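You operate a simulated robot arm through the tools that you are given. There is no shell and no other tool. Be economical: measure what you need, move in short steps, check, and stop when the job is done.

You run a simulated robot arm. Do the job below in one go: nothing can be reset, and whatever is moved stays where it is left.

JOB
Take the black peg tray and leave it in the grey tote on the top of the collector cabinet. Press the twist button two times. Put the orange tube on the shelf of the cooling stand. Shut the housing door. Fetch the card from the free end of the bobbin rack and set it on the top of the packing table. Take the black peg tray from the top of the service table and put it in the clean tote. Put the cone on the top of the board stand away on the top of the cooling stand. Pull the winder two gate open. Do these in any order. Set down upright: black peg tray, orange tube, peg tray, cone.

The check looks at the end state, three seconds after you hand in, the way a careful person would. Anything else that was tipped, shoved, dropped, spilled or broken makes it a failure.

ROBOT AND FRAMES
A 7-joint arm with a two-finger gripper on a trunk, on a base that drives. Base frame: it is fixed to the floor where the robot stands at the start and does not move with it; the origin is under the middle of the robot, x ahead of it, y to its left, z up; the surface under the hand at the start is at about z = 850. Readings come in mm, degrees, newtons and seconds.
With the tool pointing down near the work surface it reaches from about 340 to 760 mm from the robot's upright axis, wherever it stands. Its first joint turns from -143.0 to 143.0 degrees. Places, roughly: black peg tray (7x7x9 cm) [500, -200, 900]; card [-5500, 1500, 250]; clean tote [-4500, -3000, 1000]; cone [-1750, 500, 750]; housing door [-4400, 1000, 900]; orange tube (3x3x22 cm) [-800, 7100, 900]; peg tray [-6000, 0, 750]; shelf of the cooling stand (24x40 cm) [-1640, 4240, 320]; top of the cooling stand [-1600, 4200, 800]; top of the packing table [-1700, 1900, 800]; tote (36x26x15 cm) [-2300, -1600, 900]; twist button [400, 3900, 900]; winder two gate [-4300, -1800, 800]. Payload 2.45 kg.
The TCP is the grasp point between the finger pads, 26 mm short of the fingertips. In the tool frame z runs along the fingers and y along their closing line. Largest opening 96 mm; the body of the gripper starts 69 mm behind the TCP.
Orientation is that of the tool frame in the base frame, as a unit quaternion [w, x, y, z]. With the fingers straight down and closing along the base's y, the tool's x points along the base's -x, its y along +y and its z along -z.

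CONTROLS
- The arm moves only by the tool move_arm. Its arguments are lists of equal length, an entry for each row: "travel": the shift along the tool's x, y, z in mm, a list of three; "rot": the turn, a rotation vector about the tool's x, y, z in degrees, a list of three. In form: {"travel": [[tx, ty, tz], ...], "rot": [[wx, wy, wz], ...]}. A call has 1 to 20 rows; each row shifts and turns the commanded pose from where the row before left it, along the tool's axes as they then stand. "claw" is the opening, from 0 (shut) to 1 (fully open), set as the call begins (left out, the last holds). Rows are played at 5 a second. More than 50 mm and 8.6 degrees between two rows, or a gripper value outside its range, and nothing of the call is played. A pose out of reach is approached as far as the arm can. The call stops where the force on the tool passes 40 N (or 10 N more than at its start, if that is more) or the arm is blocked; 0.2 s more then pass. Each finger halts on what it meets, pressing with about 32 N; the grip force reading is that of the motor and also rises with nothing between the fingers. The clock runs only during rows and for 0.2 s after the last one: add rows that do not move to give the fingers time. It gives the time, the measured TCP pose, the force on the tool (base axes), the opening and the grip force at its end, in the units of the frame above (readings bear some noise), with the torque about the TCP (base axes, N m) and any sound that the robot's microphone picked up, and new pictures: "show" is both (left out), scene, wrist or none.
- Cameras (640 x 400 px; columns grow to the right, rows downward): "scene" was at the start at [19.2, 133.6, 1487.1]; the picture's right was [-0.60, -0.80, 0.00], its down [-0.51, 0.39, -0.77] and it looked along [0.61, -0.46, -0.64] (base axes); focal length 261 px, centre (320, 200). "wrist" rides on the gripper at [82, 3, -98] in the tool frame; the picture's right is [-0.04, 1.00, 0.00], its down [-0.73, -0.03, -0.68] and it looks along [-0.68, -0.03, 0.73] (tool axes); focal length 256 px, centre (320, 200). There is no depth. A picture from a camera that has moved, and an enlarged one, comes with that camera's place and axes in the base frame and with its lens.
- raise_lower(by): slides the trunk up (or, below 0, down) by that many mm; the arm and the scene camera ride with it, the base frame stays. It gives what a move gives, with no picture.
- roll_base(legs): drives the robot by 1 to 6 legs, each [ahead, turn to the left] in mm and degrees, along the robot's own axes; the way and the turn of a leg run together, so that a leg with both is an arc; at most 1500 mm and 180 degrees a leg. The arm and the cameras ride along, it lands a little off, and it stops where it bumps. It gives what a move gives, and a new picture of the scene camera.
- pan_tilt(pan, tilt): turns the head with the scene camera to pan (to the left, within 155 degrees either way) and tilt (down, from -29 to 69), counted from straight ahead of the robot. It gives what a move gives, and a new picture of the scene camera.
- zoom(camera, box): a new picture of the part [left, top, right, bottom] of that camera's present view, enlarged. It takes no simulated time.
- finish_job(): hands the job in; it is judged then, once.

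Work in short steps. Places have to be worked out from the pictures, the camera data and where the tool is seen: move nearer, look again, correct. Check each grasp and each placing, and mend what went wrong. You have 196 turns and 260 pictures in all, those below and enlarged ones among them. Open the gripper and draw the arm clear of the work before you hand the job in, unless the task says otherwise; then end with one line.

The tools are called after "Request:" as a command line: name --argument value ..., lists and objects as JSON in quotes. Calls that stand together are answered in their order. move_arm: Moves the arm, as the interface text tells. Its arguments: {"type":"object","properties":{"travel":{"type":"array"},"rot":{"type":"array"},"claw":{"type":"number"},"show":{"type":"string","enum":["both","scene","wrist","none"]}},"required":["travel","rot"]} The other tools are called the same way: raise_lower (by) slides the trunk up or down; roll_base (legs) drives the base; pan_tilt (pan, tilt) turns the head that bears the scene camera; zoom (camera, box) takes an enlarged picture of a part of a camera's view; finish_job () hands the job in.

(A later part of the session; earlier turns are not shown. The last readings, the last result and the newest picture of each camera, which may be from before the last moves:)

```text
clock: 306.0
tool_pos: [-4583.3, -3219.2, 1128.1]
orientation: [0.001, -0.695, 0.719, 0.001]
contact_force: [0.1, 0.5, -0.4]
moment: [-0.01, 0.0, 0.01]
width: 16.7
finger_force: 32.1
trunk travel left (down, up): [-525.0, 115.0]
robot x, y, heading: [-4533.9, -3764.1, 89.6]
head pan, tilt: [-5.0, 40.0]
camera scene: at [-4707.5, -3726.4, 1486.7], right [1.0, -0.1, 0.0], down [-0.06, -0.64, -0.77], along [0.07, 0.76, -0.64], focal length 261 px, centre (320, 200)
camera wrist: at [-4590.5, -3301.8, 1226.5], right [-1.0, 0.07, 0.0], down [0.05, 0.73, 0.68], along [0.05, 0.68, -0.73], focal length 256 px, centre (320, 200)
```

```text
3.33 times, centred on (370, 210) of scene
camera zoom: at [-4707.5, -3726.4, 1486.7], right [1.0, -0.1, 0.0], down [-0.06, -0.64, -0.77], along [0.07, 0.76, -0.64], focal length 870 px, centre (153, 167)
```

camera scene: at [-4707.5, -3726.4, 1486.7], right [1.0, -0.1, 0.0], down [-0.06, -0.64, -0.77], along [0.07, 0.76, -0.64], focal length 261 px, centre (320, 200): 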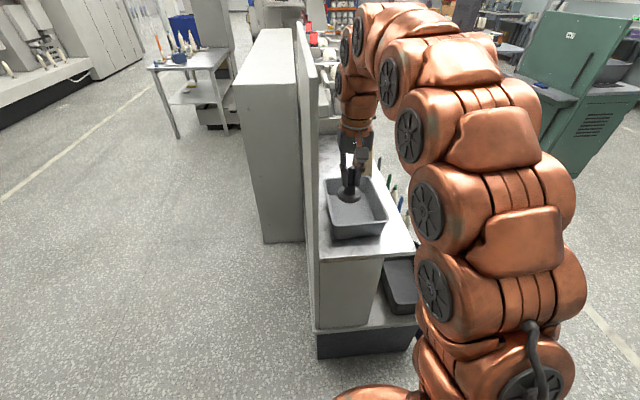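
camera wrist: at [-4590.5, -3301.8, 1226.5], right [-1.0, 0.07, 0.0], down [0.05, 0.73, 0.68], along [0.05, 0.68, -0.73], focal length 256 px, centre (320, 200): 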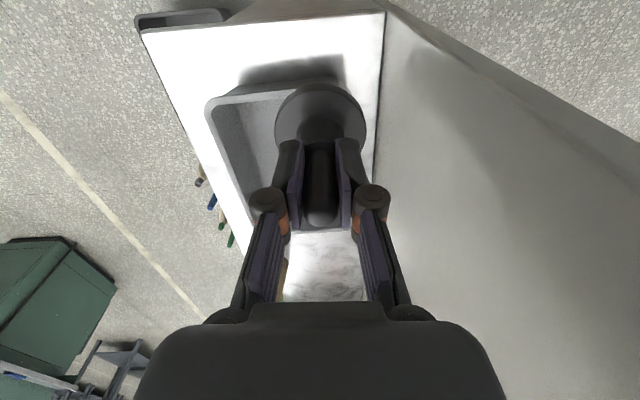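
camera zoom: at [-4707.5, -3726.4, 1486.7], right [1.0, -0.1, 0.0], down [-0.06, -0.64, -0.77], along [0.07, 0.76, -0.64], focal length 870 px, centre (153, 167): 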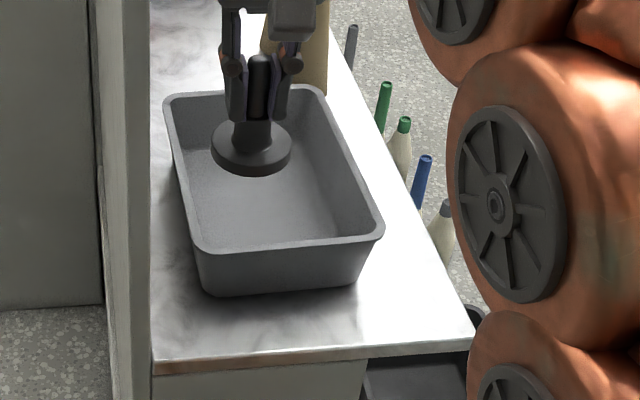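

The tote's rim spans about x -4624..-4454, y -3203..-2977, and it is empty. I move over its centre and lower.

Request:
move_arm --travel '[[-43, -13, 0], [-43, -13, 0], [-43, -13, 0], [0, 0, 40], [0, 0, 40], [0, 0, 40], [0, 0, 0]]' --rot '[[0, 0, 0], [0, 0, 0], [0, 0, 0], [0, 0, 0], [0, 0, 0], [0, 0, 0], [0, 0, 0]]' --show "both"

Request:
zoom --camera "scene" --box '[290, 150, 450, 270]'

```text
clock: 307.6
tool_pos: [-4548.3, -3113.4, 1007.4]
orientation: [0.001, -0.697, 0.718, 0.0]
contact_force: [0.1, 1.1, -0.5]
moment: [0.02, -0.01, 0.01]
width: 16.6
finger_force: 32.3
out of reach, approached as far as the arm can: row 3
trunk travel left (down, up): [-525.0, 115.0]
robot x, y, heading: [-4531.0, -3765.4, 89.5]
head pan, tilt: [-5.0, 40.0]
camera scene: at [-4707.4, -3726.4, 1486.7], right [1.0, -0.1, 0.0], down [-0.06, -0.64, -0.77], along [0.07, 0.76, -0.64], focal length 261 px, centre (320, 200)
camera wrist: at [-4554.9, -3195.8, 1106.5], right [-1.0, 0.07, 0.0], down [0.05, 0.73, 0.68], along [0.05, 0.68, -0.73], focal length 256 px, centre (320, 200)
```

scene: 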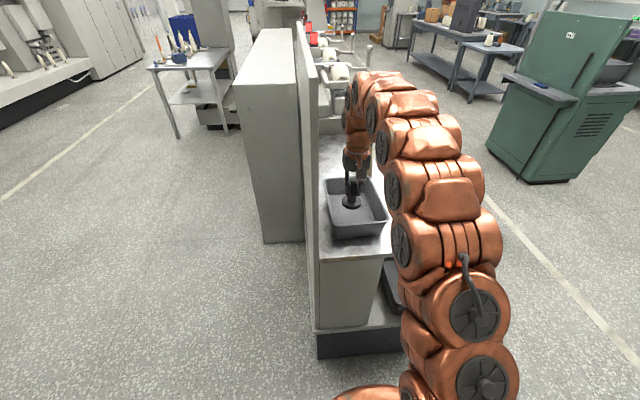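
wrist: 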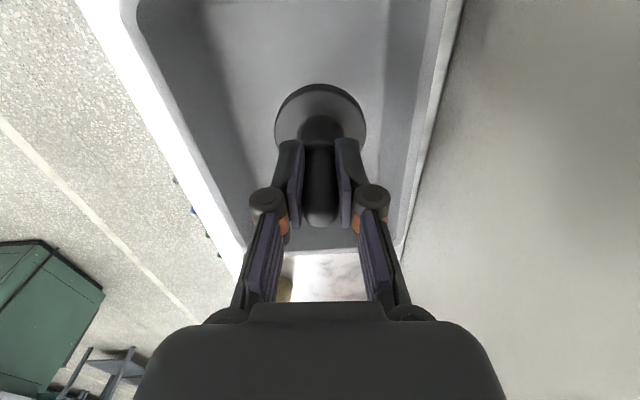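

```text
3.33 times, centred on (370, 210) of scene
camera zoom: at [-4707.4, -3726.4, 1486.7], right [1.0, -0.1, 0.0], down [-0.06, -0.64, -0.77], along [0.07, 0.76, -0.64], focal length 870 px, centre (153, 167)
```

zoom: 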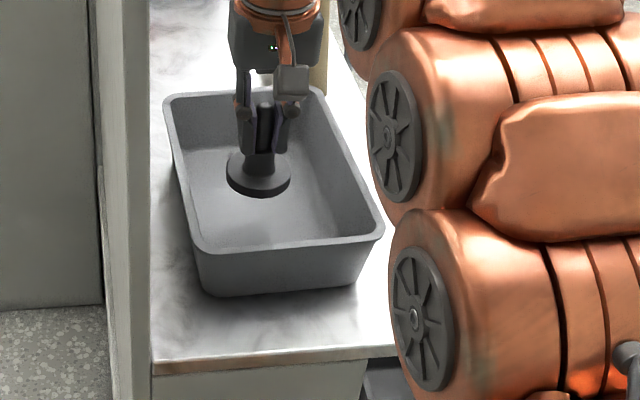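

Well inside the walls. I lower slowly to contact.

Request:
move_arm --travel '[[0, -5, 25], [0, 0, 15], [0, 0, 8], [0, 0, 8], [0, 0, 6], [0, 0, 5], [0, 0, 5], [0, 0, 5]]' --rot '[[0, 0, 0], [0, 0, 0], [0, 0, 0], [0, 0, 0], [0, 0, 0], [0, 0, 0], [0, 0, 0], [0, 0, 0]]' --show "none"

```text
clock: 309.4
tool_pos: [-4544.5, -3114.7, 933.5]
orientation: [0.001, -0.695, 0.719, 0.003]
contact_force: [0.6, -1.4, 15.8]
moment: [-0.23, -0.05, -0.04]
width: 16.5
finger_force: 32.1
trunk travel left (down, up): [-525.0, 115.0]
robot x, y, heading: [-4533.3, -3766.9, 89.3]
head pan, tilt: [-5.0, 40.0]
```

Contact (16 N). I open and lift straight out.

Request:
move_arm --travel '[[0, 0, -1], [0, 0, 0], [0, 0, 0], [0, 0, 0], [0, 0, -20], [0, 0, -40], [0, 0, -40], [0, 0, -40], [0, 0, -20]]' --rot '[[0, 0, 0], [0, 0, 0], [0, 0, 0], [0, 0, 0], [0, 0, 0], [0, 0, 0], [0, 0, 0], [0, 0, 0], [0, 0, 0]]' --claw 0.5 --show "wrist"

```text
clock: 311.4
tool_pos: [-4542.6, -3113.6, 1091.2]
orientation: [0.002, -0.695, 0.719, 0.001]
contact_force: [0.4, 1.0, -0.6]
moment: [-0.01, 0.02, 0.01]
width: 48.2
finger_force: 0.1
trunk travel left (down, up): [-525.0, 115.0]
robot x, y, heading: [-4536.0, -3767.1, 89.6]
head pan, tilt: [-5.0, 40.0]
camera wrist: at [-4549.7, -3195.0, 1191.0], right [-1.0, 0.07, 0.0], down [0.05, 0.73, 0.68], along [0.05, 0.68, -0.73], focal length 256 px, centre (320, 200)
```

wrist: 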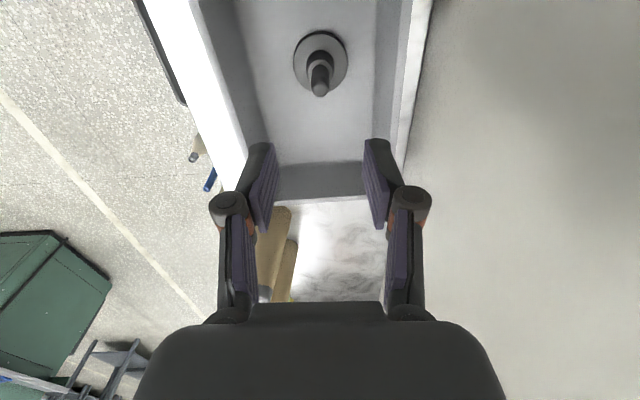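

The peg tray stands in the clean tote. Next the card: I retract and drive back along the rear aisle to about [-6500,1200].

Request:
move_arm --travel '[[45, 0, -10], [45, 0, -10], [45, 0, -10], [45, 0, -10], [30, 0, 0]]' --rot '[[0, 0, 0], [0, 0, 0], [0, 0, 0], [0, 0, 0], [0, 0, 0]]' --show "none"

Request:
roll_base --legs '[[0, 90.5], [1000, 0], [0, -78], [1500, 0], [1500, 0], [1500, 0]]'

Request:
pan_tilt --pan -40 --tilt 25

```text
clock: 312.6
tool_pos: [-4550.4, -3324.3, 1131.5]
orientation: [0.001, -0.695, 0.719, 0.001]
contact_force: [-1.1, -0.1, -0.3]
moment: [0.0, 0.01, -0.02]
width: 48.0
finger_force: 0.1
trunk travel left (down, up): [-525.0, 115.0]
robot x, y, heading: [-4534.3, -3768.0, 89.5]
head pan, tilt: [-5.0, 40.0]
```

```text
clock: 338.4
tool_pos: [-6366.3, -481.7, 1130.3]
orientation: [-0.001, 0.779, -0.627, 0.0]
contact_force: [-0.6, -0.2, 0.2]
moment: [0.01, 0.0, 0.03]
width: 48.2
finger_force: 0.0
trunk travel left (down, up): [-525.0, 115.0]
robot x, y, heading: [-6240.5, -903.5, 103.6]
head pan, tilt: [-5.0, 40.0]
stopped in leg 5: the robot was blocked; the commanded pose is now the measured one
camera scene: at [-6419.9, -911.3, 1486.7], right [0.99, 0.15, 0.0], down [0.1, -0.64, -0.77], along [-0.11, 0.76, -0.64], focal length 261 px, centre (320, 200)
```

scene: 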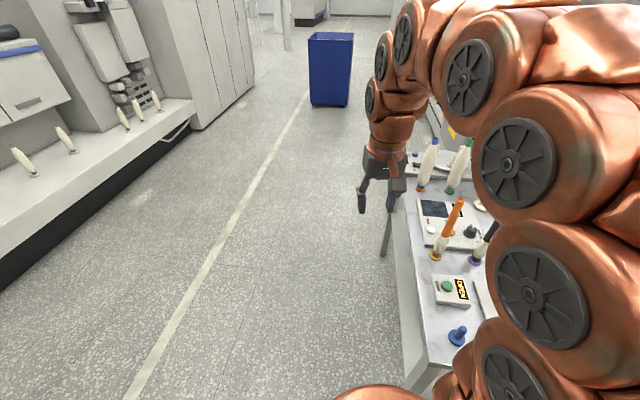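

```text
clock: 339.4
tool_pos: [-6366.3, -483.0, 1130.4]
orientation: [0.0, 0.779, -0.627, -0.001]
contact_force: [-0.8, 0.2, 0.1]
moment: [-0.03, -0.01, 0.03]
width: 48.3
finger_force: 0.0
trunk travel left (down, up): [-525.0, 115.0]
robot x, y, heading: [-6243.0, -907.3, 103.7]
head pan, tilt: [-40.0, 25.0]
camera scene: at [-6366.3, -912.7, 1510.0], right [0.9, -0.44, 0.0], down [-0.19, -0.38, -0.91], along [0.4, 0.81, -0.42], focal length 261 px, centre (320, 200)
```

scene: 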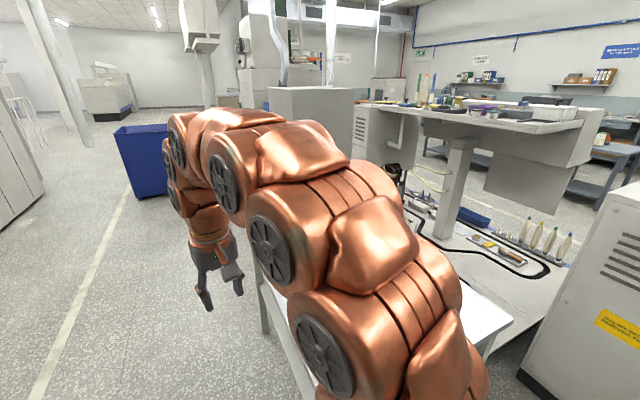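

The base bumped near the service table's corner; its items all look still upright. I back off and take a wider path, checking the table again as I pass.

Request:
roll_base --legs '[[-250, 0], [0, 30], [700, 0], [0, -44], [1500, 0]]'

Request:
pan_tilt --pan -80 --tilt 25

Request:
pan_tilt --pan -140 --tilt 25

```text
clock: 355.1
tool_pos: [-6666.7, 1294.0, 1130.5]
orientation: [0.001, -0.695, 0.719, 0.001]
contact_force: [0.5, 0.5, -0.6]
moment: [-0.01, 0.03, -0.04]
width: 48.0
finger_force: 0.1
trunk travel left (down, up): [-525.0, 115.0]
robot x, y, heading: [-6651.1, 852.0, 89.5]
head pan, tilt: [-40.0, 25.0]
camera scene: at [-6773.6, 876.5, 1510.0], right [0.76, -0.65, 0.0], down [-0.28, -0.32, -0.91], along [0.59, 0.69, -0.42], focal length 261 px, centre (320, 200)
```

scene: 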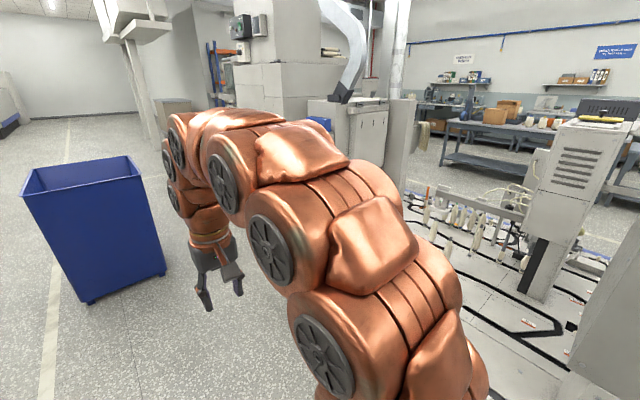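

```text
clock: 356.2
tool_pos: [-6665.9, 1292.9, 1130.8]
orientation: [0.001, -0.694, 0.72, 0.001]
contact_force: [0.8, 0.0, 0.0]
moment: [0.02, -0.01, 0.03]
width: 48.1
finger_force: 0.0
trunk travel left (down, up): [-525.0, 115.0]
robot x, y, heading: [-6653.4, 853.3, 89.4]
head pan, tilt: [-80.0, 25.0]
camera scene: at [-6742.8, 821.7, 1510.0], right [0.16, -0.99, 0.0], down [-0.42, -0.07, -0.91], along [0.89, 0.15, -0.42], focal length 261 px, centre (320, 200)
```

scene: 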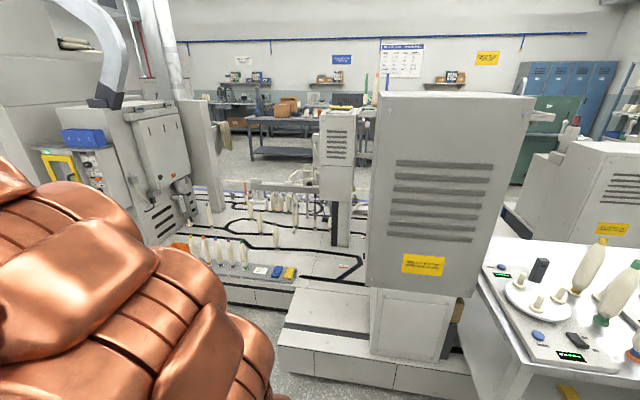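

```text
clock: 357.5
tool_pos: [-6668.0, 1292.3, 1131.0]
orientation: [0.0, -0.695, 0.719, 0.0]
contact_force: [0.6, 0.4, 0.1]
moment: [0.0, 0.03, 0.02]
width: 47.8
finger_force: 0.0
trunk travel left (down, up): [-525.0, 115.0]
robot x, y, heading: [-6652.8, 851.2, 89.1]
head pan, tilt: [-140.0, 25.0]
camera scene: at [-6775.3, 735.5, 1510.0], right [-0.77, -0.63, 0.0], down [-0.27, 0.33, -0.91], along [0.57, -0.7, -0.42], focal length 261 px, centre (320, 200)
```

scene: 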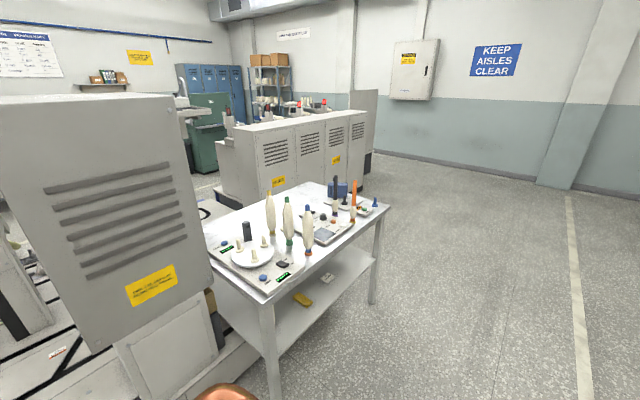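

The service table is undisturbed. The bobbin rack (bobbins at one end, cards at the other) is ahead; I zoom on it.

Request:
pan_tilt --pan -70 --tilt 30

Request:
zoom --camera "scene" --box '[190, 170, 350, 290]'

```text
clock: 358.9
tool_pos: [-6666.9, 1293.0, 1130.7]
orientation: [0.0, -0.695, 0.719, 0.001]
contact_force: [0.2, -1.1, -0.2]
moment: [-0.01, -0.02, -0.02]
width: 48.0
finger_force: 0.1
trunk travel left (down, up): [-525.0, 115.0]
robot x, y, heading: [-6652.4, 851.2, 89.2]
head pan, tilt: [-70.0, 30.0]
camera scene: at [-6748.3, 836.6, 1502.0], right [0.33, -0.94, 0.0], down [-0.47, -0.17, -0.87], along [0.82, 0.29, -0.5], focal length 261 px, centre (320, 200)
```

scene: 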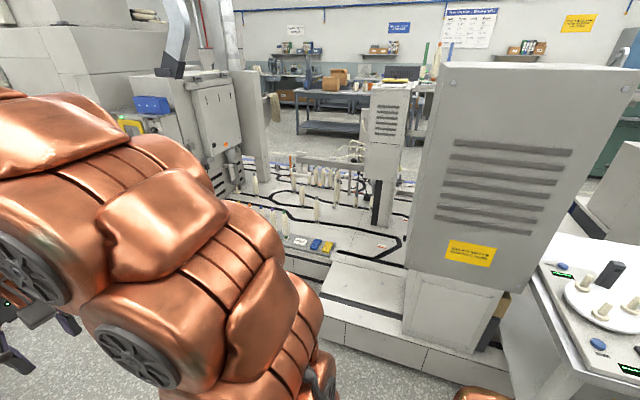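

```text
3.33 times, centred on (270, 230) of scene
camera zoom: at [-6748.3, 836.6, 1502.0], right [0.33, -0.94, 0.0], down [-0.47, -0.17, -0.87], along [0.82, 0.29, -0.5], focal length 870 px, centre (487, 100)
```

zoom: 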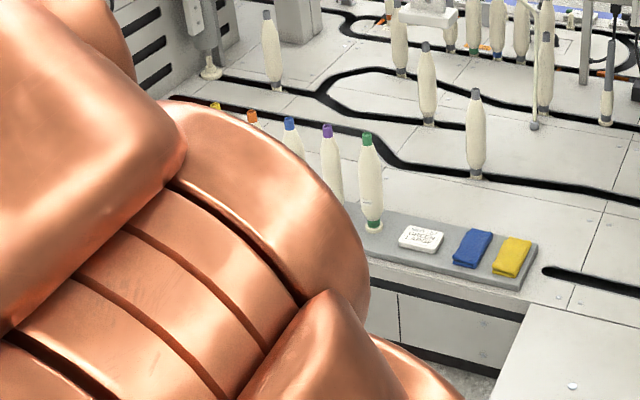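

The white card is at about [-5353,1485], z≈260. I drive to [-5920,1520] facing +x.

Request:
roll_base --legs '[[670, 0], [0, -89.3], [700, 0]]'

Request:
pan_tilt --pan 0 --tilt 50

```text
clock: 369.8
tool_pos: [-5506.2, 1567.5, 1130.3]
orientation: [0.001, 0.001, 1.0, 0.0]
contact_force: [0.1, 0.4, 0.3]
moment: [-0.04, 0.03, -0.01]
width: 48.2
finger_force: 0.1
trunk travel left (down, up): [-525.0, 115.0]
robot x, y, heading: [-5946.0, 1536.6, 1.2]
head pan, tilt: [-70.0, 30.0]
camera scene: at [-5968.2, 1638.1, 1502.0], right [-0.93, -0.36, 0.0], down [-0.18, 0.47, -0.87], along [0.31, -0.81, -0.5], focal length 261 px, centre (320, 200)
```

scene: 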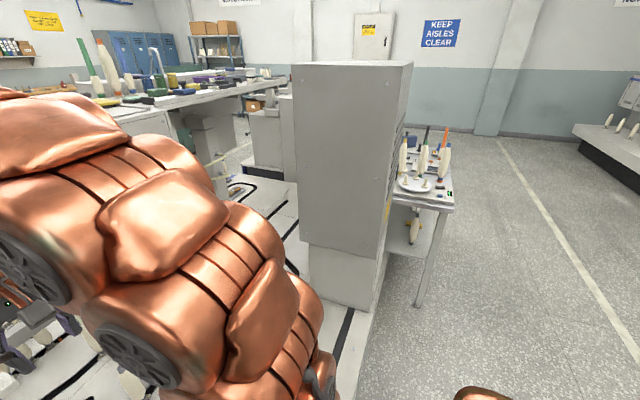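

```text
clock: 371.2
tool_pos: [-5506.8, 1567.5, 1131.6]
orientation: [0.001, 0.001, 1.0, 0.001]
contact_force: [-0.1, -0.4, -0.8]
moment: [-0.03, 0.03, 0.0]
width: 48.3
finger_force: 0.0
trunk travel left (down, up): [-525.0, 115.0]
robot x, y, heading: [-5947.1, 1538.5, 1.1]
head pan, tilt: [0.0, 50.0]
camera scene: at [-5923.9, 1724.0, 1472.5], right [0.02, -1.0, 0.0], down [-0.77, -0.02, -0.64], along [0.64, 0.01, -0.77], focal length 261 px, centre (320, 200)
```

scene: 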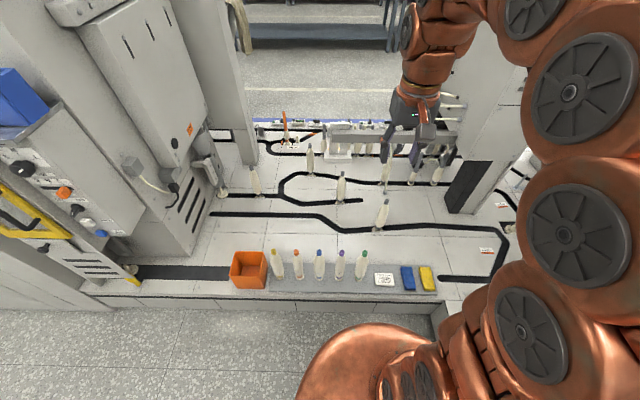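

Request:
zoom --camera "scene" --box '[330, 240, 450, 310]'

Request:
move_arm --travel '[[0, 0, 0]]' --rot '[[0, 0, 0]]' --claw 1 --show "wrist"

```text
5.33 times, centred on (390, 275) of scene
camera zoom: at [-5923.9, 1724.0, 1472.5], right [0.02, -1.0, 0.0], down [-0.77, -0.02, -0.64], along [0.64, 0.01, -0.77], focal length 1392 px, centre (-53, -200)
```

zoom: 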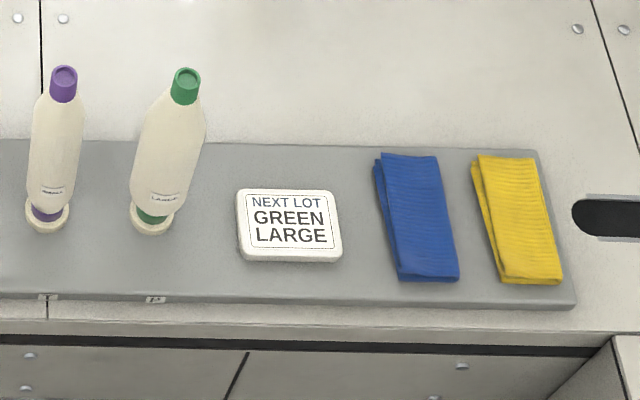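

```text
clock: 371.6
tool_pos: [-5506.8, 1567.7, 1130.6]
orientation: [0.001, 0.001, 1.0, -0.001]
contact_force: [-0.6, 0.5, -0.5]
moment: [0.04, 0.01, 0.01]
width: 82.9
finger_force: 0.1
trunk travel left (down, up): [-525.0, 115.0]
robot x, y, heading: [-5949.5, 1537.8, 1.1]
head pan, tilt: [0.0, 50.0]
camera wrist: at [-5589.6, 1570.8, 1229.3], right [0.04, 1.0, 0.0], down [0.73, -0.03, 0.68], along [0.68, -0.03, -0.73], focal length 256 px, centre (320, 200)
```

wrist: 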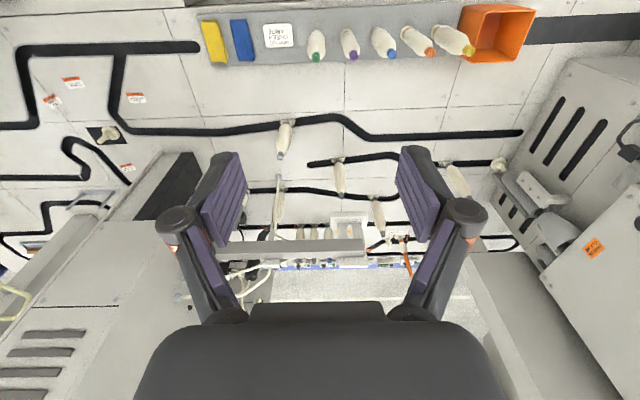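

The flat card ("NEXT LOT GREEN LARGE", ~90×68 mm) lies at [-5424,1429], top z≈291. I turn the hand so the fingers close along x, with the camera on the side away from the bobbins, and move over it.

Request:
move_arm --travel '[[-21, -34, 0], [-21, -34, 0], [-21, -35, 0], [-20, -35, 0], [0, 0, 0], [0, 0, 0], [0, 0, 0], [0, 0, 0], [0, 0, 0], [0, 0, 0], [0, 0, 0], [0, 0, 0], [0, 0, 0], [0, 0, 0], [0, 0, 0]]' --rot '[[0, 0, 0], [0, 0, 0], [0, 0, 0], [0, 0, 0], [0, 0, -8.2], [0, 0, -8.2], [0, 0, -8.2], [0, 0, -8.2], [0, 0, -8.2], [0, 0, -8.2], [0, 0, -8.2], [0, 0, -8.2], [0, 0, -8.2], [0, 0, -8.2], [0, 0, -8]]' --show "none"

Request:
raise_lower --by -400

Request:
move_arm --travel '[[0, 0, 0]]' --rot '[[0, 0, 0]]' --show "both"

```text
clock: 374.8
tool_pos: [-5424.4, 1428.8, 1129.9]
orientation: [-0.001, 0.707, -0.707, 0.0]
contact_force: [-1.2, -0.1, -0.8]
moment: [0.05, 0.0, 0.0]
width: 96.1
finger_force: 0.1
trunk travel left (down, up): [-525.0, 115.0]
robot x, y, heading: [-5947.5, 1540.9, 1.3]
head pan, tilt: [0.0, 50.0]
```

```text
clock: 378.6
tool_pos: [-5423.7, 1428.7, 730.7]
orientation: [-0.001, 0.707, -0.707, 0.001]
contact_force: [0.0, 0.4, -0.5]
moment: [0.05, 0.0, 0.02]
width: 96.2
finger_force: 0.0
trunk travel left (down, up): [-125.0, 515.0]
robot x, y, heading: [-5947.8, 1536.6, 1.1]
head pan, tilt: [0.0, 50.0]
```

```text
clock: 379.0
tool_pos: [-5424.6, 1430.2, 730.6]
orientation: [0.001, -0.707, 0.708, -0.001]
contact_force: [-0.1, 0.3, 0.2]
moment: [0.0, 0.01, -0.05]
width: 96.2
finger_force: 0.1
trunk travel left (down, up): [-125.0, 515.0]
robot x, y, heading: [-5946.6, 1534.4, 0.9]
head pan, tilt: [0.0, 50.0]
camera scene: at [-5923.9, 1724.0, 1072.5], right [0.02, -1.0, 0.0], down [-0.77, -0.02, -0.64], along [0.64, 0.01, -0.77], focal length 261 px, centre (320, 200)
camera wrist: at [-5428.6, 1347.4, 829.3], right [-1.0, 0.04, 0.0], down [0.03, 0.73, 0.68], along [0.03, 0.68, -0.73], focal length 256 px, centre (320, 200)
```

scene: 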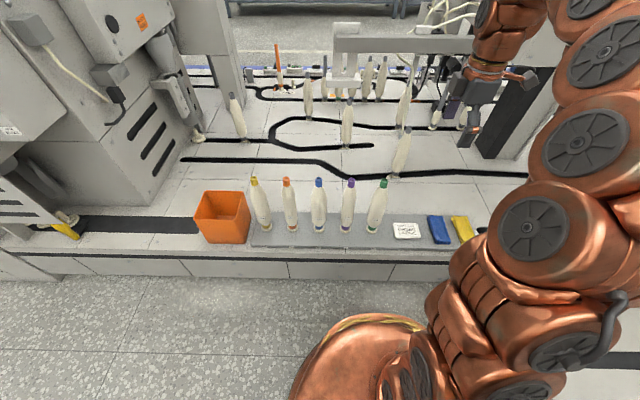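
wrist: 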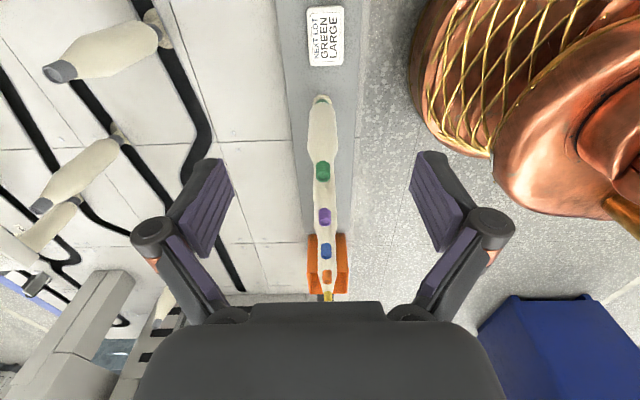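

The wrist view suggests the card is nearer y≈1445. I descend further and re-measure.

Request:
move_arm --travel '[[0, 0, 40], [0, 0, 40], [0, 0, 40], [0, 0, 40], [0, 0, 40], [0, 0, 0]]' --rot '[[0, 0, 0], [0, 0, 0], [0, 0, 0], [0, 0, 0], [0, 0, 0], [0, 0, 0]]' --show "wrist"

```text
clock: 380.4
tool_pos: [-5424.2, 1429.1, 530.2]
orientation: [0.0, -0.707, 0.708, -0.001]
contact_force: [0.7, 0.1, 0.2]
moment: [-0.02, 0.04, -0.02]
width: 96.1
finger_force: 0.0
trunk travel left (down, up): [-125.0, 515.0]
robot x, y, heading: [-5948.8, 1537.2, 1.0]
head pan, tilt: [0.0, 50.0]
camera wrist: at [-5429.2, 1348.1, 629.5], right [-1.0, 0.04, 0.0], down [0.03, 0.73, 0.68], along [0.03, 0.68, -0.73], focal length 256 px, centre (320, 200)
```

wrist: 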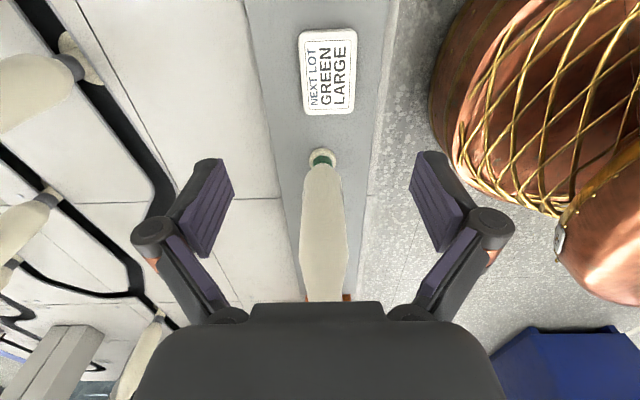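

Card now measured at about [-5433,1446], z≈290. I shift and descend to z≈400 for a last look.

Request:
move_arm --travel '[[-8, 4, 30], [-8, 4, 40], [0, 0, 40], [0, 0, 20], [0, 0, 0]]' --rot '[[0, 0, 0], [0, 0, 0], [0, 0, 0], [0, 0, 0], [0, 0, 0]]' --show "wrist"

```text
clock: 381.6
tool_pos: [-5431.5, 1445.6, 400.9]
orientation: [0.0, -0.706, 0.708, -0.001]
contact_force: [0.0, -0.4, -0.1]
moment: [0.01, -0.01, 0.01]
width: 95.9
finger_force: 0.0
trunk travel left (down, up): [-125.0, 515.0]
robot x, y, heading: [-5951.6, 1539.9, 1.3]
head pan, tilt: [0.0, 50.0]
camera wrist: at [-5436.9, 1363.4, 499.6], right [-1.0, 0.04, 0.0], down [0.03, 0.73, 0.68], along [0.03, 0.68, -0.73], focal length 256 px, centre (320, 200)
```

wrist: 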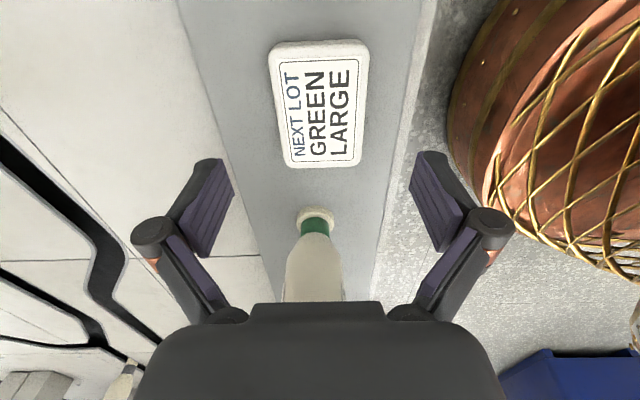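

Centred. I descend to z≈307 (tips just above the rack) and close.

Request:
move_arm --travel '[[-1, 1, 40], [0, 0, 35], [0, 0, 12], [0, 0, 6], [0, 0, 0]]' --rot '[[0, 0, 0], [0, 0, 0], [0, 0, 0], [0, 0, 0], [0, 0, 0]]' --show "wrist"

```text
clock: 382.3
tool_pos: [-5432.7, 1446.6, 330.2]
orientation: [-0.001, -0.706, 0.708, -0.001]
contact_force: [-7.3, 3.2, 31.0]
moment: [0.1, 1.07, -0.01]
width: 96.4
finger_force: 0.5
trunk travel left (down, up): [-125.0, 515.0]
robot x, y, heading: [-5949.7, 1536.3, 1.4]
head pan, tilt: [0.0, 50.0]
stopped in row 3: the force on the tool passed its limit at 99 N (the readings are from after the stop); the commanded pose is now the measured one
camera wrist: at [-5437.7, 1364.9, 429.2], right [-1.0, 0.04, 0.0], down [0.03, 0.73, 0.68], along [0.03, 0.68, -0.73], focal length 256 px, centre (320, 200)
```

wrist: 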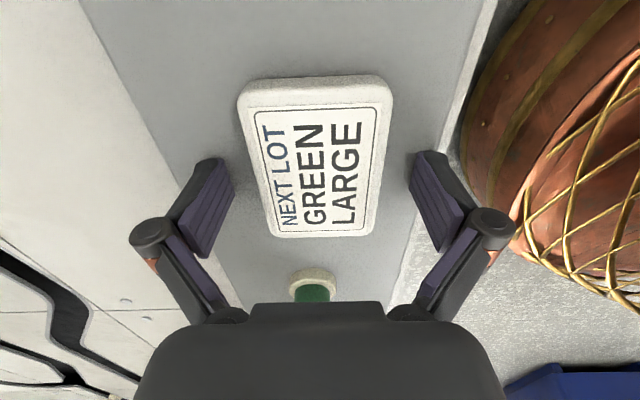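

Tips met the rack (surface ≈ z 303). I lift 2 mm and close on the card.

Request:
move_arm --travel '[[4, 0, -2], [0, 0, 0], [0, 0, 0], [0, 0, 0], [0, 0, 0]]' --rot '[[0, 0, 0], [0, 0, 0], [0, 0, 0], [0, 0, 0], [0, 0, 0]]' --claw 0 --show "wrist"

```text
clock: 382.9
tool_pos: [-5433.0, 1443.3, 334.3]
orientation: [-0.001, 0.707, -0.707, 0.001]
contact_force: [-14.1, 5.0, 53.6]
moment: [0.18, 1.12, -0.05]
width: 89.0
finger_force: 39.0
trunk travel left (down, up): [-125.0, 515.0]
robot x, y, heading: [-5947.6, 1540.4, 0.9]
head pan, tilt: [0.0, 50.0]
stopped in row 2: the force on the tool passed its limit at 46 N (the readings are from after the stop); the commanded pose is now the measured one
camera wrist: at [-5437.4, 1362.0, 432.7], right [-1.0, 0.04, 0.0], down [0.03, 0.73, 0.68], along [0.03, 0.68, -0.74], focal length 256 px, centre (320, 200)
```

wrist: 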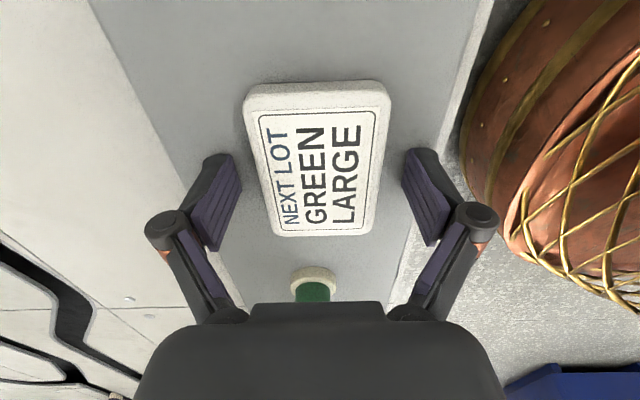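

Closing pushes the tips down; I raise 8 mm and let the fingers close.

Request:
move_arm --travel '[[0, 0, -8], [0, 0, 0], [0, 0, 0], [0, 0, 0], [0, 0, 0]]' --rot '[[0, 0, 0], [0, 0, 0], [0, 0, 0], [0, 0, 0], [0, 0, 0]]' --claw 0 --show "wrist"

```text
clock: 383.3
tool_pos: [-5433.3, 1443.5, 342.1]
orientation: [-0.001, -0.706, 0.708, -0.002]
contact_force: [-25.4, 5.7, 84.4]
moment: [0.41, 2.07, 0.03]
width: 64.7
finger_force: 44.9
trunk travel left (down, up): [-125.0, 515.0]
robot x, y, heading: [-5949.4, 1539.3, 1.5]
head pan, tilt: [0.0, 50.0]
stopped in row 1: the force on the tool passed its limit at 72 N (the readings are from after the stop); the commanded pose is now the measured one
camera wrist: at [-5438.1, 1361.5, 440.6], right [-1.0, 0.04, 0.0], down [0.03, 0.74, 0.68], along [0.03, 0.68, -0.74], focal length 256 px, centre (320, 200)
```

wrist: 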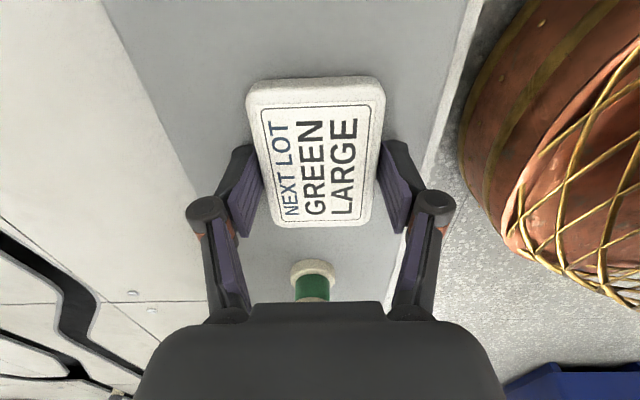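

Width 64.7 — fingers are on the card's sides. I raise slowly to relieve the pressing force.

Request:
move_arm --travel '[[0, 0, -3], [0, 0, -3], [0, 0, 0], [0, 0, 0]]' --rot '[[0, 0, 0], [0, 0, 0], [0, 0, 0], [0, 0, 0]]' --show "wrist"

```text
clock: 384.3
tool_pos: [-5433.3, 1442.3, 343.1]
orientation: [0.0, -0.706, 0.708, -0.001]
contact_force: [-13.7, -4.3, 28.8]
moment: [-0.14, -0.02, -0.12]
width: 59.2
finger_force: 32.2
trunk travel left (down, up): [-125.0, 515.0]
robot x, y, heading: [-5950.1, 1540.3, 1.6]
head pan, tilt: [0.0, 50.0]
camera wrist: at [-5437.6, 1361.2, 441.6], right [-1.0, 0.04, 0.0], down [0.03, 0.73, 0.68], along [0.03, 0.68, -0.74], focal length 256 px, centre (320, 200)
```

wrist: 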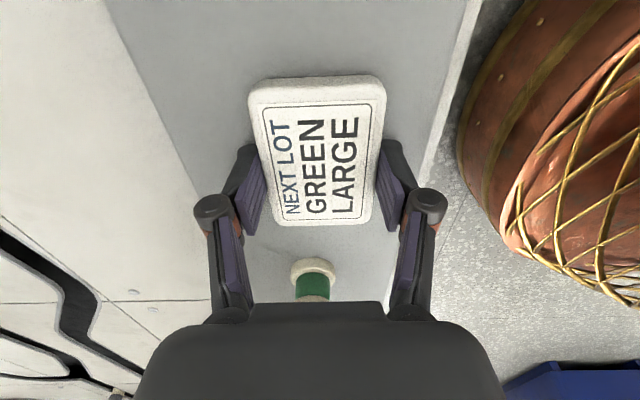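

Gripped at 59 mm. I lift slowly and look.

Request:
move_arm --travel '[[0, 0, -8], [0, 0, -15], [0, 0, -30], [0, 0, -40], [0, 0, -40], [0, 0, 0]]' --rot '[[0, 0, 0], [0, 0, 0], [0, 0, 0], [0, 0, 0], [0, 0, 0], [0, 0, 0]]' --show "both"

```text
clock: 385.7
tool_pos: [-5431.7, 1442.3, 476.1]
orientation: [-0.002, -0.707, 0.708, 0.0]
contact_force: [-0.4, -0.1, -0.9]
moment: [0.0, 0.01, 0.04]
width: 59.3
finger_force: 32.0
trunk travel left (down, up): [-125.0, 515.0]
robot x, y, heading: [-5947.5, 1535.5, 1.3]
head pan, tilt: [0.0, 50.0]
camera scene: at [-5924.2, 1724.0, 1072.5], right [0.02, -1.0, 0.0], down [-0.77, -0.02, -0.64], along [0.64, 0.01, -0.77], focal length 261 px, centre (320, 200)
camera wrist: at [-5437.0, 1361.1, 574.5], right [-1.0, 0.04, 0.0], down [0.03, 0.73, 0.68], along [0.03, 0.68, -0.74], focal length 256 px, centre (320, 200)
```

scene: 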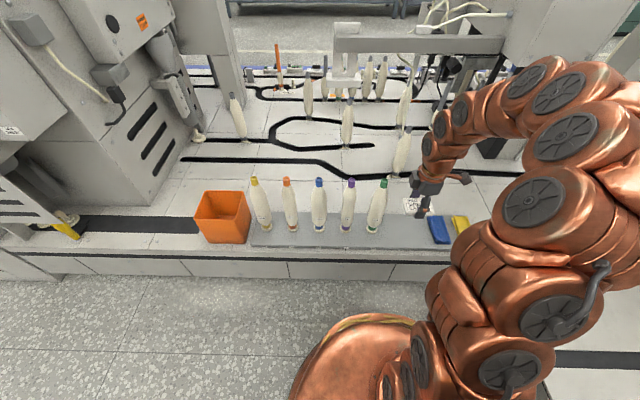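
wrist: 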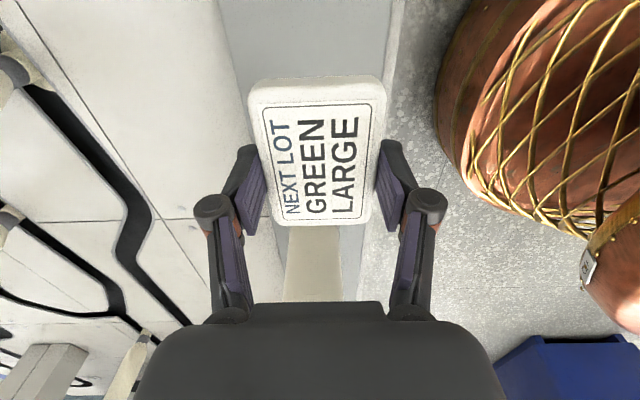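

The card is held firmly. I raise the trunk and arm, then drive back around toward the packing table by the known route (keeping wide of the service table).

Request:
raise_lower --by 400

Request:
move_arm --travel '[[0, 0, -40], [0, 0, -40], [0, 0, -40], [0, 0, -40], [0, 0, -40], [0, 40, -40], [0, 40, 0]]' --rot '[[0, 0, 0], [0, 0, 0], [0, 0, 0], [0, 0, 0], [0, 0, 0], [0, 0, 0], [0, 0, 0]]' --show "wrist"

Request:
roll_base --legs '[[-700, 0], [0, -91], [1500, 0], [740, 0], [0, 21], [1500, 0]]'

```text
clock: 389.5
tool_pos: [-5433.2, 1442.7, 876.4]
orientation: [-0.001, -0.707, 0.707, 0.0]
contact_force: [0.0, -0.2, -0.5]
moment: [-0.01, 0.0, 0.0]
width: 59.0
finger_force: 32.0
trunk travel left (down, up): [-525.0, 115.0]
robot x, y, heading: [-5947.0, 1537.7, 1.4]
head pan, tilt: [0.0, 50.0]
```

```text
refused: row 6 steps farther than a row can; nothing moved
```

```text
clock: 416.1
tool_pos: [-6010.8, -2662.6, 875.0]
orientation: [-0.001, -0.174, 0.985, 0.001]
contact_force: [0.4, -0.3, -0.8]
moment: [-0.02, -0.02, 0.0]
width: 59.2
finger_force: 31.9
trunk travel left (down, up): [-525.0, 115.0]
robot x, y, heading: [-6095.8, -2146.1, -68.8]
head pan, tilt: [0.0, 50.0]
camera scene: at [-5916.8, -2101.5, 1472.5], right [-0.93, -0.36, 0.0], down [-0.28, 0.71, -0.64], along [0.23, -0.6, -0.77], focal length 261 px, centre (320, 200)
```

scene: 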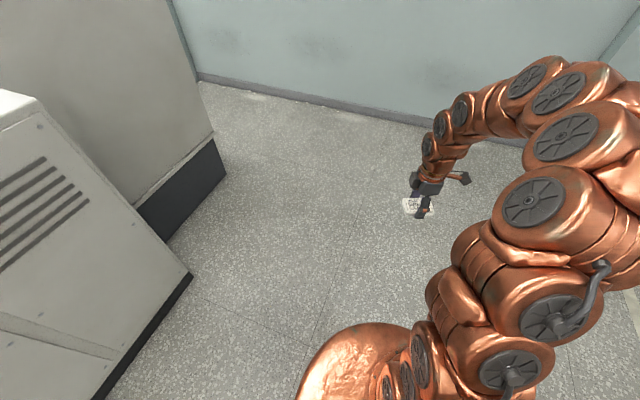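

The arm move was refused but the card is still held. I raise the arm now and continue driving.

Request:
move_arm --travel '[[0, 0, -40], [0, 0, -40], [0, 0, -40], [0, 0, -40], [0, 0, -40], [0, 0, -40], [0, 0, 0]]' --rot '[[0, 0, 0], [0, 0, 0], [0, 0, 0], [0, 0, 0], [0, 0, 0], [0, 0, 0], [0, 0, 0]]' --show "none"

Request:
roll_base --legs '[[1500, 0], [275, 0], [0, 68.8], [1500, 0], [900, 0], [0, 90]]'

Request:
roll_base --legs '[[1500, 0], [1500, 0], [1500, 0], [1200, 0], [0, -90]]'

Request:
pan_tilt --pan 0 --tilt 20

```text
clock: 417.7
tool_pos: [-6010.2, -2663.9, 1114.8]
orientation: [-0.001, -0.174, 0.985, 0.001]
contact_force: [-0.2, 0.6, -0.1]
moment: [-0.01, -0.02, 0.0]
width: 59.1
finger_force: 31.8
trunk travel left (down, up): [-525.0, 115.0]
robot x, y, heading: [-6094.8, -2147.1, -68.5]
head pan, tilt: [0.0, 50.0]
```

```text
clock: 441.1
tool_pos: [-2563.5, -3921.3, 1115.3]
orientation: [-0.002, -0.69, 0.724, 0.0]
contact_force: [0.0, -0.6, -0.2]
moment: [0.03, -0.02, -0.01]
width: 58.9
finger_force: 31.8
trunk travel left (down, up): [-525.0, 115.0]
robot x, y, heading: [-3076.2, -3796.3, -1.8]
head pan, tilt: [0.0, 50.0]
stopped in leg 5: the robot was blocked; the commanded pose is now the measured one
camera scene: at [-3039.7, -3613.1, 1472.5], right [-0.03, -1.0, 0.0], down [-0.77, 0.03, -0.64], along [0.64, -0.02, -0.77], focal length 261 px, centre (320, 200)
```

scene: 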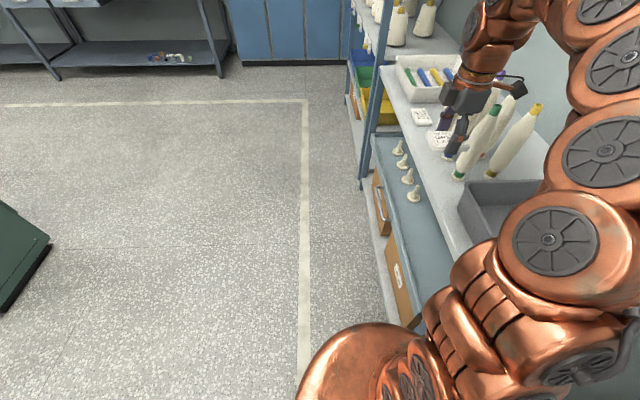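

```text
clock: 441.8
tool_pos: [-2563.0, -3921.7, 1115.0]
orientation: [-0.001, -0.69, 0.723, 0.0]
contact_force: [0.4, 0.0, -0.7]
moment: [-0.02, 0.01, 0.0]
width: 59.1
finger_force: 32.2
trunk travel left (down, up): [-525.0, 115.0]
robot x, y, heading: [-3075.1, -3801.3, -2.0]
head pan, tilt: [0.0, 50.0]
stopped in leg 1: the robot was blocked; the commanded pose is now the measured one
camera scene: at [-3039.6, -3613.2, 1472.5], right [-0.04, -1.0, 0.0], down [-0.77, 0.03, -0.64], along [0.64, -0.02, -0.77], focal length 261 px, centre (320, 200)
```

scene: 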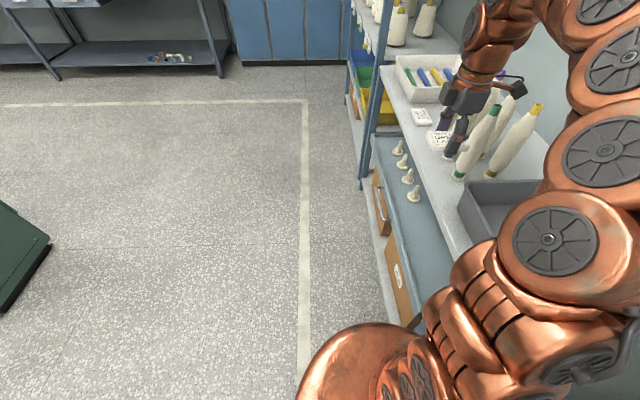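

```text
clock: 442.8
tool_pos: [-2564.0, -3921.5, 1115.0]
orientation: [-0.001, -0.691, 0.723, 0.0]
contact_force: [0.1, 0.3, -0.3]
moment: [0.01, 0.02, 0.01]
width: 58.9
finger_force: 32.1
trunk travel left (down, up): [-525.0, 115.0]
robot x, y, heading: [-3072.9, -3798.8, -1.9]
head pan, tilt: [0.0, 20.0]
camera scene: at [-3023.5, -3613.7, 1518.0], right [-0.04, -1.0, 0.0], down [-0.34, 0.01, -0.94], along [0.94, -0.03, -0.34], focal length 261 px, centre (320, 200)
```

scene: 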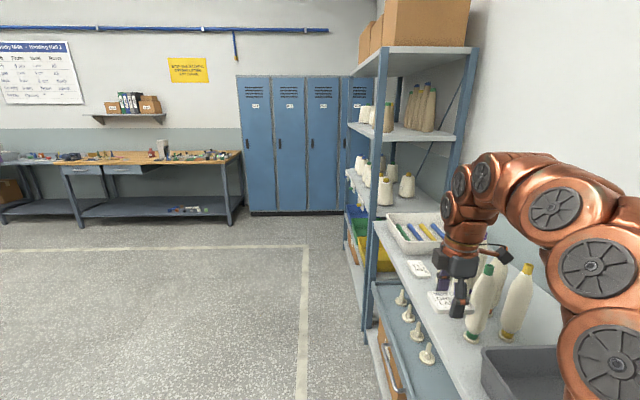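

The base is blocked by the shelf at the store, with the arm hovering over it. I zoom to see whether anything was touched before moving.

Request:
zoom --camera "scene" --box '[370, 190, 590, 350]'

Request:
move_arm --travel '[[0, 0, 0]]' --rot '[[0, 0, 0]]' --show "wrist"

```text
2.50 times, centred on (480, 270) of scene
camera zoom: at [-3023.5, -3613.7, 1518.0], right [-0.04, -1.0, 0.0], down [-0.34, 0.01, -0.94], along [0.94, -0.03, -0.34], focal length 652 px, centre (-80, 25)
```

zoom: 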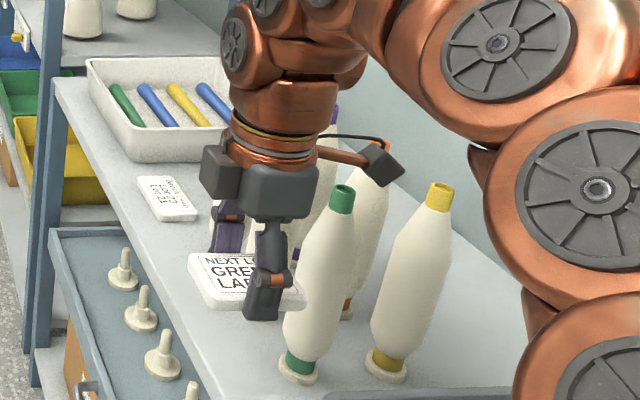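

```text
clock: 443.2
tool_pos: [-2562.7, -3922.0, 1113.8]
orientation: [-0.002, -0.69, 0.723, 0.0]
contact_force: [0.7, 0.5, -0.5]
moment: [0.02, 0.04, 0.01]
width: 59.2
finger_force: 31.9
trunk travel left (down, up): [-525.0, 115.0]
robot x, y, heading: [-3072.3, -3795.0, -1.7]
head pan, tilt: [0.0, 20.0]
camera wrist: at [-2571.3, -4003.0, 1213.9], right [-1.0, 0.09, 0.0], down [0.06, 0.73, 0.68], along [0.06, 0.68, -0.74], focal length 256 px, centre (320, 200)
```

wrist: 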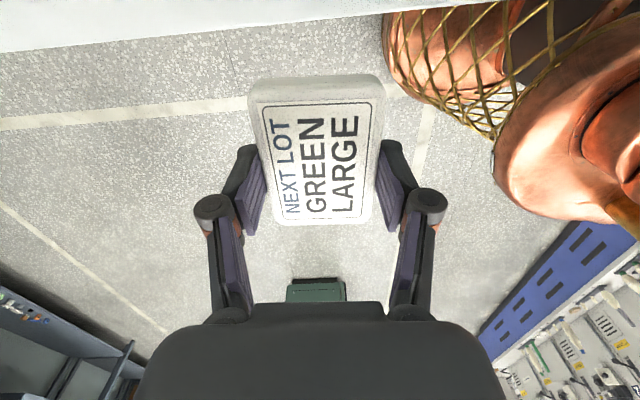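

All bobbins on the shelf stand upright, no contact force. I raise the trunk fully for clearance and back out the way I came.

Request:
raise_lower --by 110

Request:
roll_base --legs '[[-350, 0], [0, 90], [300, 0]]'

Request:
pan_tilt --pan -100 --tilt 20

```text
clock: 444.6
tool_pos: [-2562.9, -3921.1, 1224.3]
orientation: [-0.001, -0.69, 0.723, 0.0]
contact_force: [-0.5, -0.9, 0.2]
moment: [-0.01, -0.01, -0.01]
width: 58.6
finger_force: 32.1
trunk travel left (down, up): [-635.0, 5.0]
robot x, y, heading: [-3076.5, -3798.1, -2.1]
head pan, tilt: [0.0, 20.0]
```

```text
clock: 452.4
tool_pos: [-3288.5, -2971.6, 1224.8]
orientation: [0.001, 1.0, -0.025, 0.001]
contact_force: [0.0, 0.2, 0.4]
moment: [0.02, -0.01, 0.01]
width: 59.0
finger_force: 31.8
trunk travel left (down, up): [-635.0, 5.0]
robot x, y, heading: [-3418.2, -3479.9, 87.9]
head pan, tilt: [0.0, 20.0]
camera scene: at [-3592.9, -3428.5, 1628.1], right [1.0, -0.04, 0.0], down [-0.01, -0.34, -0.94], along [0.04, 0.94, -0.34], focal length 261 px, centre (320, 200)
```

scene: 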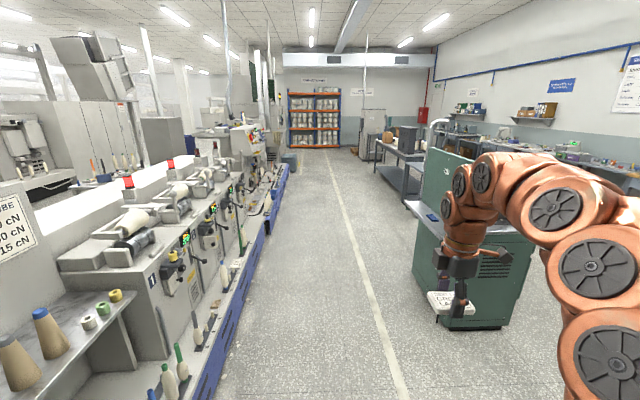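

```text
clock: 454.1
tool_pos: [-3287.7, -2971.1, 1224.7]
orientation: [0.0, 1.0, -0.025, 0.001]
contact_force: [0.2, 0.2, -0.1]
moment: [-0.01, 0.01, 0.03]
width: 59.0
finger_force: 31.3
trunk travel left (down, up): [-635.0, 5.0]
robot x, y, heading: [-3414.9, -3482.6, 87.9]
head pan, tilt: [-100.0, 20.0]
camera scene: at [-3505.5, -3541.0, 1628.1], right [-0.21, -0.98, 0.0], down [-0.33, 0.07, -0.94], along [0.92, -0.2, -0.34], focal length 261 px, centre (320, 200)
```

scene: 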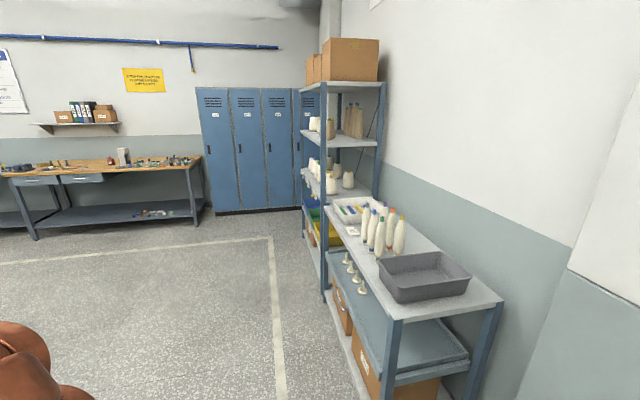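

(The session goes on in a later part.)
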